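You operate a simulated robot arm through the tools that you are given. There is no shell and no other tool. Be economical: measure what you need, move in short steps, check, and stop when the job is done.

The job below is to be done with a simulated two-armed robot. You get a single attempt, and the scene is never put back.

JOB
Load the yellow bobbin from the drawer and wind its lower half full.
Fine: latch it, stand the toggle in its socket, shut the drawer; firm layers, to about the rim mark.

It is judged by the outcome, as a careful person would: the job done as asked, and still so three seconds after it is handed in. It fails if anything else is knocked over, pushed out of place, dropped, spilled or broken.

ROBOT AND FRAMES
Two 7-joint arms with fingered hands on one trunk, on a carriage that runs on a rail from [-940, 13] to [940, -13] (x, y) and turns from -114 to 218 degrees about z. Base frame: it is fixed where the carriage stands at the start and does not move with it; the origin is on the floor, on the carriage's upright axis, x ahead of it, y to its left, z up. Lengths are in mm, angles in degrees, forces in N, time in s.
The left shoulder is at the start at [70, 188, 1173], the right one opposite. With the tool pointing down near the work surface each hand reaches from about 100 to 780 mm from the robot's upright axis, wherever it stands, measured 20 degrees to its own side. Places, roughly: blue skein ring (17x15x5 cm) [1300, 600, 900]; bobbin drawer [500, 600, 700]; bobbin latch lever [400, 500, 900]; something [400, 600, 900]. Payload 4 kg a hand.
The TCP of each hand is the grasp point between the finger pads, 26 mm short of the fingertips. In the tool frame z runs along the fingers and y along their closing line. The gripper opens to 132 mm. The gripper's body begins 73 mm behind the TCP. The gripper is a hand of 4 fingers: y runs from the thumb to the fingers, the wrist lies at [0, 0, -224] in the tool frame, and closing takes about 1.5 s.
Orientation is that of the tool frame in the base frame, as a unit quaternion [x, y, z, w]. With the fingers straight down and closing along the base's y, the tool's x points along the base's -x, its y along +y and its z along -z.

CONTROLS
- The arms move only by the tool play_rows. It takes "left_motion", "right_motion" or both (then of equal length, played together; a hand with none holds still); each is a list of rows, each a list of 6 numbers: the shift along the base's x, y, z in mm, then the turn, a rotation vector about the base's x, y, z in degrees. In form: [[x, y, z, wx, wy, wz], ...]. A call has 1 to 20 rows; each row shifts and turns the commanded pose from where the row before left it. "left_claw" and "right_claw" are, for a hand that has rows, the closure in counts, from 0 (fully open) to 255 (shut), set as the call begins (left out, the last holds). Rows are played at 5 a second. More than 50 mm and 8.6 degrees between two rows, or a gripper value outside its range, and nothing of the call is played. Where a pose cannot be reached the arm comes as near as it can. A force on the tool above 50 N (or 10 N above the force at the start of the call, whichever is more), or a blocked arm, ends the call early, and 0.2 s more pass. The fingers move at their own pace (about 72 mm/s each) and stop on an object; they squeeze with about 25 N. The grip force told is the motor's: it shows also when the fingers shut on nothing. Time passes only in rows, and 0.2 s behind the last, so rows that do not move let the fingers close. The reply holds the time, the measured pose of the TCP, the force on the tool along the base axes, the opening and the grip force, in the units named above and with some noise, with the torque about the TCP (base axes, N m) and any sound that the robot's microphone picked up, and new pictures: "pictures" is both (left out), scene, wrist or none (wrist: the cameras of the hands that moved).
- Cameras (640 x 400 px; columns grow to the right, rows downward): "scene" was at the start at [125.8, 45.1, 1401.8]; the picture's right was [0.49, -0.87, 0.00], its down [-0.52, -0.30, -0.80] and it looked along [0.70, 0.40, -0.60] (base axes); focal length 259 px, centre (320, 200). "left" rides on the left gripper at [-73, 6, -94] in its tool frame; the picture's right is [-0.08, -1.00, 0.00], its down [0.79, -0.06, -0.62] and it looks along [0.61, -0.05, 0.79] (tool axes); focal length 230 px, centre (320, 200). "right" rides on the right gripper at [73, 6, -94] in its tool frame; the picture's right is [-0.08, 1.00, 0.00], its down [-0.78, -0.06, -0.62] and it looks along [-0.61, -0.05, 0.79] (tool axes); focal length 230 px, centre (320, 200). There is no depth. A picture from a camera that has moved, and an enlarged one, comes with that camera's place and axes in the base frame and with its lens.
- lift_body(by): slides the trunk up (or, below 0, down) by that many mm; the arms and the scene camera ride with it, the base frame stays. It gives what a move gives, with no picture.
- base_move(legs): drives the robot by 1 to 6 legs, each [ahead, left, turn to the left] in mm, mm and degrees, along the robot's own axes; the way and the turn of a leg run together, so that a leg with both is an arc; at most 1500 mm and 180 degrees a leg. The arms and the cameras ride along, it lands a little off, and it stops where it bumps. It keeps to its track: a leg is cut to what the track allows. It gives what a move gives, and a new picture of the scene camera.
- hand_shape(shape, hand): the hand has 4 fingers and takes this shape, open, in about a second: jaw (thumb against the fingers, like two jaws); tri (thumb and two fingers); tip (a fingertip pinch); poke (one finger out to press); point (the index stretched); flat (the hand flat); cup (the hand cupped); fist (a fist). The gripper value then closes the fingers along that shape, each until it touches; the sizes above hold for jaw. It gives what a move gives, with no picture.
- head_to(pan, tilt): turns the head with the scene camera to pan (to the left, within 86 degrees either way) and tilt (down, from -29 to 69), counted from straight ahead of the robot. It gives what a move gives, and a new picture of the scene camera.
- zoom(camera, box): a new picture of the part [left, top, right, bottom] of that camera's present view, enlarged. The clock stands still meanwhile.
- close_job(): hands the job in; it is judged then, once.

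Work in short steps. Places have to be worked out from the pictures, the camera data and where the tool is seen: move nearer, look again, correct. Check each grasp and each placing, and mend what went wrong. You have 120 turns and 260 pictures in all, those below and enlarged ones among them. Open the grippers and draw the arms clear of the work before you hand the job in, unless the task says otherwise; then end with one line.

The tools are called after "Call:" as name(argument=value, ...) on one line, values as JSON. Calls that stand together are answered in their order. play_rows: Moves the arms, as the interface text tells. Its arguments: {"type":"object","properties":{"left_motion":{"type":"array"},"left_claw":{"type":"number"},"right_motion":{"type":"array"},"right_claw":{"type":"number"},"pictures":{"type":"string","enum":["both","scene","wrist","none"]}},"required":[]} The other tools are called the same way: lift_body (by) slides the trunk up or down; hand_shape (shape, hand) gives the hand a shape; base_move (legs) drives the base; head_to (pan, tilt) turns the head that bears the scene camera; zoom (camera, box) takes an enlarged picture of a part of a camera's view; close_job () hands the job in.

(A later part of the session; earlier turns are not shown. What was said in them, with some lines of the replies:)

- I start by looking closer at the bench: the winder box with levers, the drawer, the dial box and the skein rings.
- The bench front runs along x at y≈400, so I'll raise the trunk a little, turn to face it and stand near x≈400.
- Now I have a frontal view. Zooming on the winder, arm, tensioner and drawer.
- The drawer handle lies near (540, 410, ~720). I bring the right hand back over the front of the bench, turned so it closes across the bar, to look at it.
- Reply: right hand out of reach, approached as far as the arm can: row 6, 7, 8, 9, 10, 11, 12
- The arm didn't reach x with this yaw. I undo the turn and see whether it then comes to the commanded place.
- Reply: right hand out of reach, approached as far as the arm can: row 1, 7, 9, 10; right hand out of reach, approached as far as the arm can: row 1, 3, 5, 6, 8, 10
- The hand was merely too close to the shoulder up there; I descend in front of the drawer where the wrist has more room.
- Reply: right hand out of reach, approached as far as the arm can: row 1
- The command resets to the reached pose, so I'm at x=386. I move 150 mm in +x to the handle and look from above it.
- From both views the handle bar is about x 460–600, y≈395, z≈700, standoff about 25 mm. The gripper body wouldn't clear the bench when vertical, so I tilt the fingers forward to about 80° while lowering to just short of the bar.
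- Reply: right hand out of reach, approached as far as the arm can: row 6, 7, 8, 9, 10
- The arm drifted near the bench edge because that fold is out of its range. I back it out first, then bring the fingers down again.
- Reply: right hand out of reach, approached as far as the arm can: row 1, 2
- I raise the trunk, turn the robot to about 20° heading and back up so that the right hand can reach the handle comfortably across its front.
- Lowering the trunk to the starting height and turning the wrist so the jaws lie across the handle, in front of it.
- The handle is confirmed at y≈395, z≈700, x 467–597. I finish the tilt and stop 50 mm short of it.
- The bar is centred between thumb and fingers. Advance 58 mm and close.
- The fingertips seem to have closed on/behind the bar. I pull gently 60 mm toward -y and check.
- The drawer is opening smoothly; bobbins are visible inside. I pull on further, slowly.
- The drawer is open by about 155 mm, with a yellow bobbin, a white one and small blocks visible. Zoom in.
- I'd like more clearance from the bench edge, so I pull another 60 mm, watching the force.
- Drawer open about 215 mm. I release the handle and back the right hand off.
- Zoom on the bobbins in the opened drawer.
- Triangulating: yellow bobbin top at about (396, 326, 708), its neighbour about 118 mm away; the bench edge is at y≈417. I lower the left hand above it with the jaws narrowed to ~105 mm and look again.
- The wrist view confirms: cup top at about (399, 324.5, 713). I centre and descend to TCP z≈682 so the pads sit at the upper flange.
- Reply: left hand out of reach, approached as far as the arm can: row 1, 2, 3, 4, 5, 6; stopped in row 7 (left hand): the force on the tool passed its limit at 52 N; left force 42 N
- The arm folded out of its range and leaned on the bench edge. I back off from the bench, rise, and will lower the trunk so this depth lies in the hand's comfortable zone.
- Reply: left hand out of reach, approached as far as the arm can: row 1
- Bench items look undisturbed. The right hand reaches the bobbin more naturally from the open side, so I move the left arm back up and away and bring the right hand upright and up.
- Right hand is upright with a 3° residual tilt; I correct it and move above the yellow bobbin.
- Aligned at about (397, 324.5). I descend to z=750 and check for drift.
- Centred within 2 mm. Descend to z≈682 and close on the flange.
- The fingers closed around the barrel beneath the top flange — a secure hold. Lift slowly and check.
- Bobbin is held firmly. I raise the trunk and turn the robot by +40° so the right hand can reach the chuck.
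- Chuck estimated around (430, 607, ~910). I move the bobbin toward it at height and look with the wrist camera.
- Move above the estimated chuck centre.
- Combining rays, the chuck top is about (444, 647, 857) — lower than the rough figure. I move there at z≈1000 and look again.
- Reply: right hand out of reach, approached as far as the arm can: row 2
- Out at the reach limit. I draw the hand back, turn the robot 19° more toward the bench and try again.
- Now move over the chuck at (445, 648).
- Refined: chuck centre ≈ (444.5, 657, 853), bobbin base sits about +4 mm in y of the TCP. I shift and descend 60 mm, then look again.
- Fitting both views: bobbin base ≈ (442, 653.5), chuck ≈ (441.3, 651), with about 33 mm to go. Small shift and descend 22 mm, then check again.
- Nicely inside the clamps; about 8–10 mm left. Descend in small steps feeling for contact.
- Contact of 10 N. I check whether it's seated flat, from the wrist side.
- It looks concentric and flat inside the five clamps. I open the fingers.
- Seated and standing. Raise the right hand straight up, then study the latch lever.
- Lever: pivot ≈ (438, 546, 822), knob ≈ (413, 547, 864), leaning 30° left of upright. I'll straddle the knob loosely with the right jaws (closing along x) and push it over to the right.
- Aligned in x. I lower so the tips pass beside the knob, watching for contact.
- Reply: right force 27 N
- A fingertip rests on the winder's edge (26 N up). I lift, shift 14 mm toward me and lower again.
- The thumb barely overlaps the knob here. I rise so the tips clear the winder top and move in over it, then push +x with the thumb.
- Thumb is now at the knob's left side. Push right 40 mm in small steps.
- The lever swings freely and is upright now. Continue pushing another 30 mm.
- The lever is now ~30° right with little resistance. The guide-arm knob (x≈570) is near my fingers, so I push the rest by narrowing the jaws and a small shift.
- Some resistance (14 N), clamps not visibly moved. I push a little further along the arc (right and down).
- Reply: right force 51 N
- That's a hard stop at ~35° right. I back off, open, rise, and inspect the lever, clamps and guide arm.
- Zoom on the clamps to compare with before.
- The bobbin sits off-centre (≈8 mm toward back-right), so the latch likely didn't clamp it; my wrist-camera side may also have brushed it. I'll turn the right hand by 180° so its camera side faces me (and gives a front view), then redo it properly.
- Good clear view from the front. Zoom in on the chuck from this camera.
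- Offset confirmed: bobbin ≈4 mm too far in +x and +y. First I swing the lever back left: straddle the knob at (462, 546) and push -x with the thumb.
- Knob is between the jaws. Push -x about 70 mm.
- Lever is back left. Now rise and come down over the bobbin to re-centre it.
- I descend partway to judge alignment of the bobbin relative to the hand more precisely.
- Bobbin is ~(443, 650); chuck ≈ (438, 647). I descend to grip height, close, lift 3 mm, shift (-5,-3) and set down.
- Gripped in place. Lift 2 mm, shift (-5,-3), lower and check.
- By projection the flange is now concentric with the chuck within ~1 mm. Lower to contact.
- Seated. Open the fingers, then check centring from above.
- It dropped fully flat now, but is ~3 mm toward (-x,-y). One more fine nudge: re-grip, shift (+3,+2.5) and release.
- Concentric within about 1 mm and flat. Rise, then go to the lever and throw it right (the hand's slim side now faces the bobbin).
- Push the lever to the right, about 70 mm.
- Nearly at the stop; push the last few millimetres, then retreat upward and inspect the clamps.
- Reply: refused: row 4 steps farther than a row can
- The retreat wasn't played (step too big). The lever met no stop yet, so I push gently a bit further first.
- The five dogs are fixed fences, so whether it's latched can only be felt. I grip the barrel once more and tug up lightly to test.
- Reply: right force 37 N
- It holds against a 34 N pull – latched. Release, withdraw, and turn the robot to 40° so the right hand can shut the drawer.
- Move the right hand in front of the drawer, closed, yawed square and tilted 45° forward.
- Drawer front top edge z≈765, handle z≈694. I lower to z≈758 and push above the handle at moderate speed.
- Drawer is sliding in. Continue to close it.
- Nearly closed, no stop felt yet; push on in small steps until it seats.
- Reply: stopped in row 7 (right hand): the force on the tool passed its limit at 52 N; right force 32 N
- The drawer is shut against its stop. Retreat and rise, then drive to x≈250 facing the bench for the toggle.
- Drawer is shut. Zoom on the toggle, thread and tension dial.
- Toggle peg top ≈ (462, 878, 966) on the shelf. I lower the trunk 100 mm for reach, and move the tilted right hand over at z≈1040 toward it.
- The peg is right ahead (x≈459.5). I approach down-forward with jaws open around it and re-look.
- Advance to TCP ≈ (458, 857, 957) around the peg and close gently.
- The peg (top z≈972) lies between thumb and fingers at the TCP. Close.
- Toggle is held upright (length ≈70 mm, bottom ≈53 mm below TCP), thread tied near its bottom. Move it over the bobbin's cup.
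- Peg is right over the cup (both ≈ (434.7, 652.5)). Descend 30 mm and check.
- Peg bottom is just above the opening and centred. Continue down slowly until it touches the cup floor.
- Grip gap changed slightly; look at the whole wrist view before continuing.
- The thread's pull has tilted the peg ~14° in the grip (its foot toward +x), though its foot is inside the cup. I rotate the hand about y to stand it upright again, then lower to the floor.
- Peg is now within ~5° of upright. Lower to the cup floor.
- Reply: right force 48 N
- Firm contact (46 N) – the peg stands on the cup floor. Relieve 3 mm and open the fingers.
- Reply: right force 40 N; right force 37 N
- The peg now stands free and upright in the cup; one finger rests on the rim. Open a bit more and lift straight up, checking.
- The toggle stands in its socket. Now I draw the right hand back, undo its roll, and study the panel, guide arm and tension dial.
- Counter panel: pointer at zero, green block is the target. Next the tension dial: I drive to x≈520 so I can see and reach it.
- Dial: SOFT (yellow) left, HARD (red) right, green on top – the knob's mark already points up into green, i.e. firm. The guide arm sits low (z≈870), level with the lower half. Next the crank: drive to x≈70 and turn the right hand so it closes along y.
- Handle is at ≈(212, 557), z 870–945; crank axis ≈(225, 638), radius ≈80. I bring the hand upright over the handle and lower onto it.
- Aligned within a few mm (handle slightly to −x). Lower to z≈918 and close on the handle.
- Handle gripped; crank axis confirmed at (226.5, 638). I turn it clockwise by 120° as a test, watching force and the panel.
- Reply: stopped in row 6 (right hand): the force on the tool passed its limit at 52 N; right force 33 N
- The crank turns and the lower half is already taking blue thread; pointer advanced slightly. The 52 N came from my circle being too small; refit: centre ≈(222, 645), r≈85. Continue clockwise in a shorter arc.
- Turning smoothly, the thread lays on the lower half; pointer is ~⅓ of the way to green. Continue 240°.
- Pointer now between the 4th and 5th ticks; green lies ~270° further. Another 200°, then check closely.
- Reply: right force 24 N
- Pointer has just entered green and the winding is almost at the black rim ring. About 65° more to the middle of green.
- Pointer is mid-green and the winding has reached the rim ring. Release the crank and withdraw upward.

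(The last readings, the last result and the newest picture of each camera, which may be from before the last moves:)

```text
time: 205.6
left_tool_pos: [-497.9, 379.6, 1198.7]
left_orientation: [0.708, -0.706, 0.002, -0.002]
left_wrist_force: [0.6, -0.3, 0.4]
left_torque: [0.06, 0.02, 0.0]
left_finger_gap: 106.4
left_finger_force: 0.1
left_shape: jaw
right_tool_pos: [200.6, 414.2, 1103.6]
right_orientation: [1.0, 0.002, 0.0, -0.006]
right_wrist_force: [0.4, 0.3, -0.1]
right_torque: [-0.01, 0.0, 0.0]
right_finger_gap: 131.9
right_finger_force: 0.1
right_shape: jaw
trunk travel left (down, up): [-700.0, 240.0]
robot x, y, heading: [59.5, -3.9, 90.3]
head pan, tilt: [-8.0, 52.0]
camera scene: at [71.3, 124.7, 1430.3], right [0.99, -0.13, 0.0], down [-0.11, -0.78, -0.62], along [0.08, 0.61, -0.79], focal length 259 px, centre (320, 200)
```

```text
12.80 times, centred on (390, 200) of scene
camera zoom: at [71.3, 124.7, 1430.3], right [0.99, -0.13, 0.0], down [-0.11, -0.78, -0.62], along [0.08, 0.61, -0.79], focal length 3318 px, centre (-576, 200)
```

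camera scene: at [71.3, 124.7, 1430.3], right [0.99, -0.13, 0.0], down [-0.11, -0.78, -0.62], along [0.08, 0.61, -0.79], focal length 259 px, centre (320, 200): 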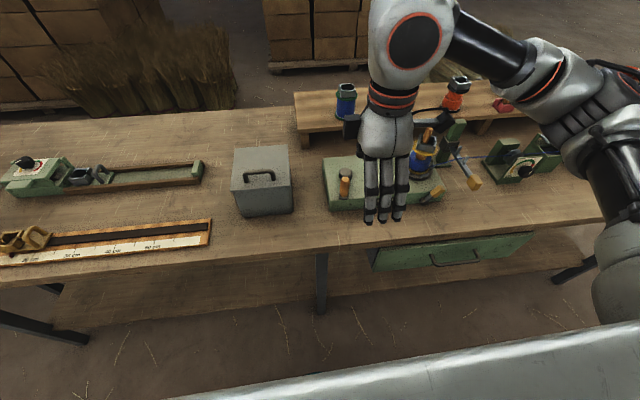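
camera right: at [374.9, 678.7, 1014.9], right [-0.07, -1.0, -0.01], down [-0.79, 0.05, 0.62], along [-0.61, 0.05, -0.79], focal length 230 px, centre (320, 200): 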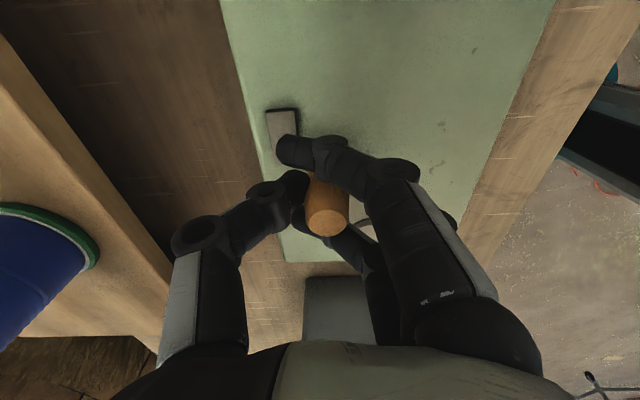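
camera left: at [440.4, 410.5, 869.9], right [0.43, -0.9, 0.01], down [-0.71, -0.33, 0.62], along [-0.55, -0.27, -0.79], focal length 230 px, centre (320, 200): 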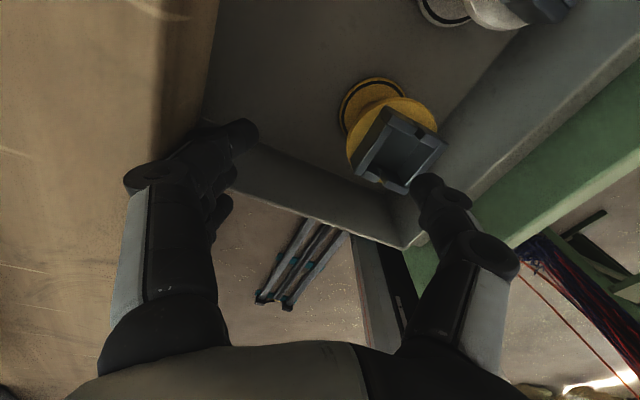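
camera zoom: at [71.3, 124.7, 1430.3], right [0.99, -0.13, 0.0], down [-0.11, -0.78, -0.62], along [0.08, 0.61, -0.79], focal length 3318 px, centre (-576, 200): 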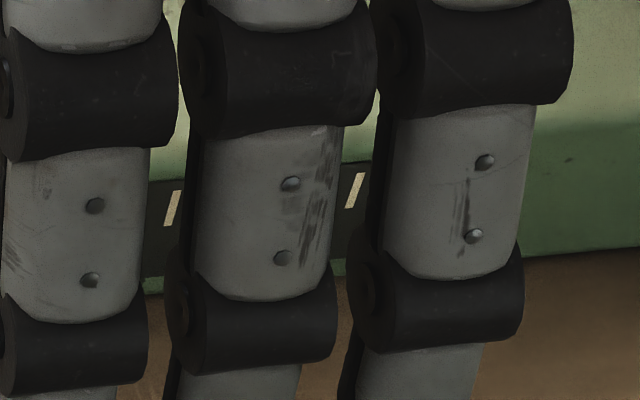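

Crank released and stationary. I lift the trunk, turn the robot away from the bench and take a final look.

Call:
lift_body(by=150)

Call:
base_move(legs=[[0, 0, -60]])

Call:
head_to(pan=25, tilt=48)

Call:
zoom(camera="scene", box=[200, 100, 420, 300])

```text
time: 207.3
left_tool_pos: [-497.0, 380.7, 1348.1]
left_orientation: [0.708, -0.706, 0.002, -0.003]
left_wrist_force: [0.3, -0.2, -0.2]
left_torque: [0.0, -0.01, 0.01]
left_finger_gap: 106.2
left_finger_force: 0.0
left_shape: jaw
right_tool_pos: [200.2, 416.3, 1251.9]
right_orientation: [1.0, 0.002, 0.0, -0.005]
right_wrist_force: [-0.3, -0.6, 0.0]
right_torque: [-0.01, -0.01, 0.0]
right_finger_gap: 132.0
right_finger_force: 0.0
right_shape: jaw
trunk travel left (down, up): [-850.0, 90.0]
robot x, y, heading: [58.6, -1.3, 90.2]
head pan, tilt: [-8.0, 52.0]
```

```text
time: 210.4
left_tool_pos: [110.2, 674.6, 1348.3]
left_orientation: [-0.261, 0.965, -0.004, 0.001]
left_wrist_force: [-0.1, -0.7, -0.6]
left_torque: [0.0, -0.03, 0.0]
left_finger_gap: 106.0
left_finger_force: 0.1
left_shape: jaw
right_tool_pos: [490.9, 87.7, 1252.3]
right_orientation: [0.867, -0.497, 0.003, -0.005]
right_wrist_force: [0.3, 0.9, 0.0]
right_torque: [0.04, -0.01, 0.0]
right_finger_gap: 131.8
right_finger_force: 0.1
right_shape: jaw
trunk travel left (down, up): [-850.0, 90.0]
robot x, y, heading: [62.4, 1.8, 30.3]
head pan, tilt: [-8.0, 52.0]
camera scene: at [173.6, 55.6, 1580.2], right [0.38, -0.92, 0.0], down [-0.73, -0.3, -0.62], along [0.57, 0.23, -0.79], focal length 259 px, centre (320, 200)
```

scene: 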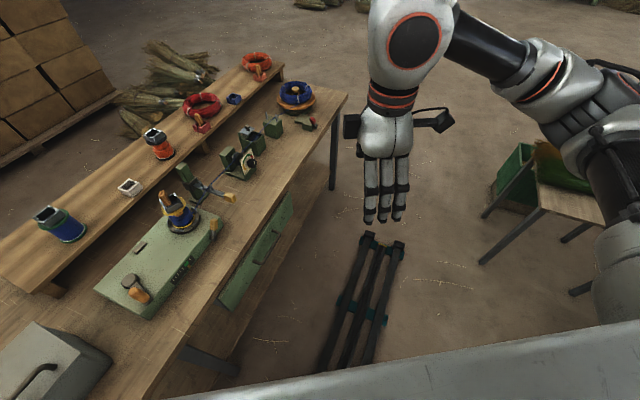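

```text
time: 211.4
left_tool_pos: [111.1, 672.1, 1347.7]
left_orientation: [-0.261, 0.965, -0.005, 0.002]
left_wrist_force: [-0.4, 0.6, -0.1]
left_torque: [0.01, 0.0, -0.08]
left_finger_gap: 106.2
left_finger_force: 0.0
left_shape: jaw
right_tool_pos: [492.2, 86.9, 1252.7]
right_orientation: [0.867, -0.498, 0.002, -0.004]
right_wrist_force: [-0.1, -0.3, -0.1]
right_torque: [-0.01, 0.01, 0.0]
right_finger_gap: 131.9
right_finger_force: 0.0
right_shape: jaw
trunk travel left (down, up): [-850.0, 90.0]
robot x, y, heading: [62.8, -0.3, 30.3]
head pan, tilt: [25.0, 48.0]
camera scene: at [149.4, 91.4, 1585.5], right [0.82, -0.57, 0.0], down [-0.42, -0.61, -0.67], along [0.38, 0.55, -0.74], focal length 259 px, centre (320, 200)
```

scene: 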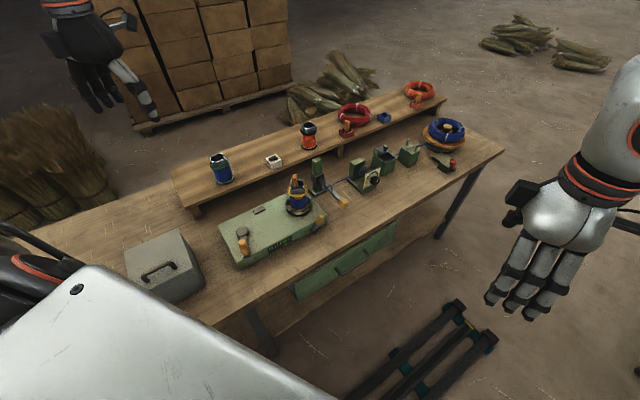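

```text
2.00 times, centred on (310, 200) of scene
camera zoom: at [149.4, 91.4, 1585.5], right [0.82, -0.57, 0.0], down [-0.42, -0.61, -0.67], along [0.38, 0.55, -0.74], focal length 518 px, centre (340, 200)
```

zoom: 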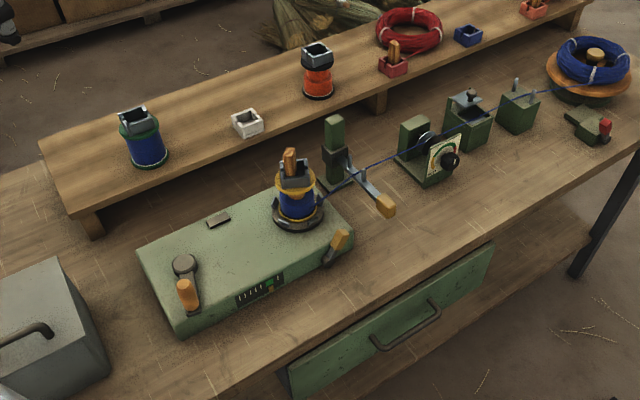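

Everything is in place; one close look at the bobbin and at the drawer front.

Call:
zoom(camera="scene", box=[270, 165, 350, 225])

Call:
zoom(camera="scene", box=[280, 210, 410, 310])

```text
6.67 times, centred on (310, 195) of scene
camera zoom: at [149.4, 91.4, 1585.5], right [0.82, -0.57, 0.0], down [-0.42, -0.61, -0.67], along [0.38, 0.55, -0.74], focal length 1728 px, centre (387, 233)
```

zoom: 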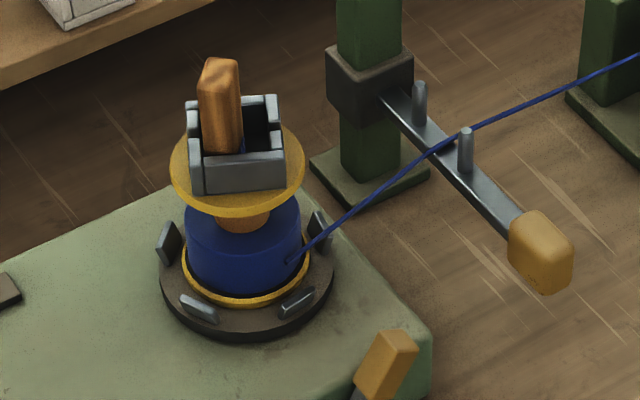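

```text
4.00 times, centred on (345, 260) of scene
camera zoom: at [149.4, 91.4, 1585.5], right [0.82, -0.57, 0.0], down [-0.42, -0.61, -0.67], along [0.38, 0.55, -0.74], focal length 1037 px, centre (220, -40)
```

zoom: 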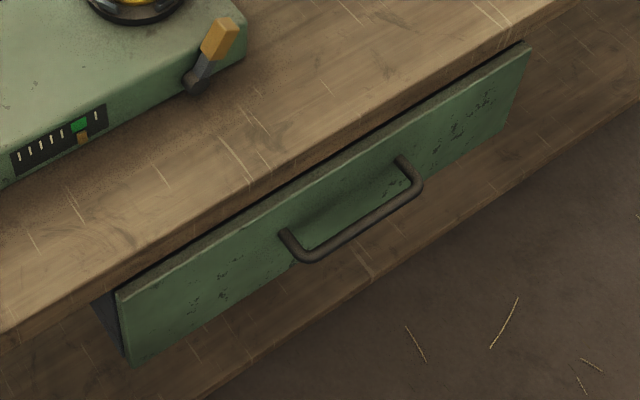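

The bobbin is latched with the toggle standing in its socket, and the lower half is wound to the rim ring with the counter in green. The drawer is shut and both hands are open and clear, so I hand the job in.

Call:
close_job()

```text
The job is handed in.
```

The yellow bobbin is loaded and latched on the winder with the toggle standing in its socket, the drawer is shut, and the lower half is wound to about the rim mark, with tension left in the green.
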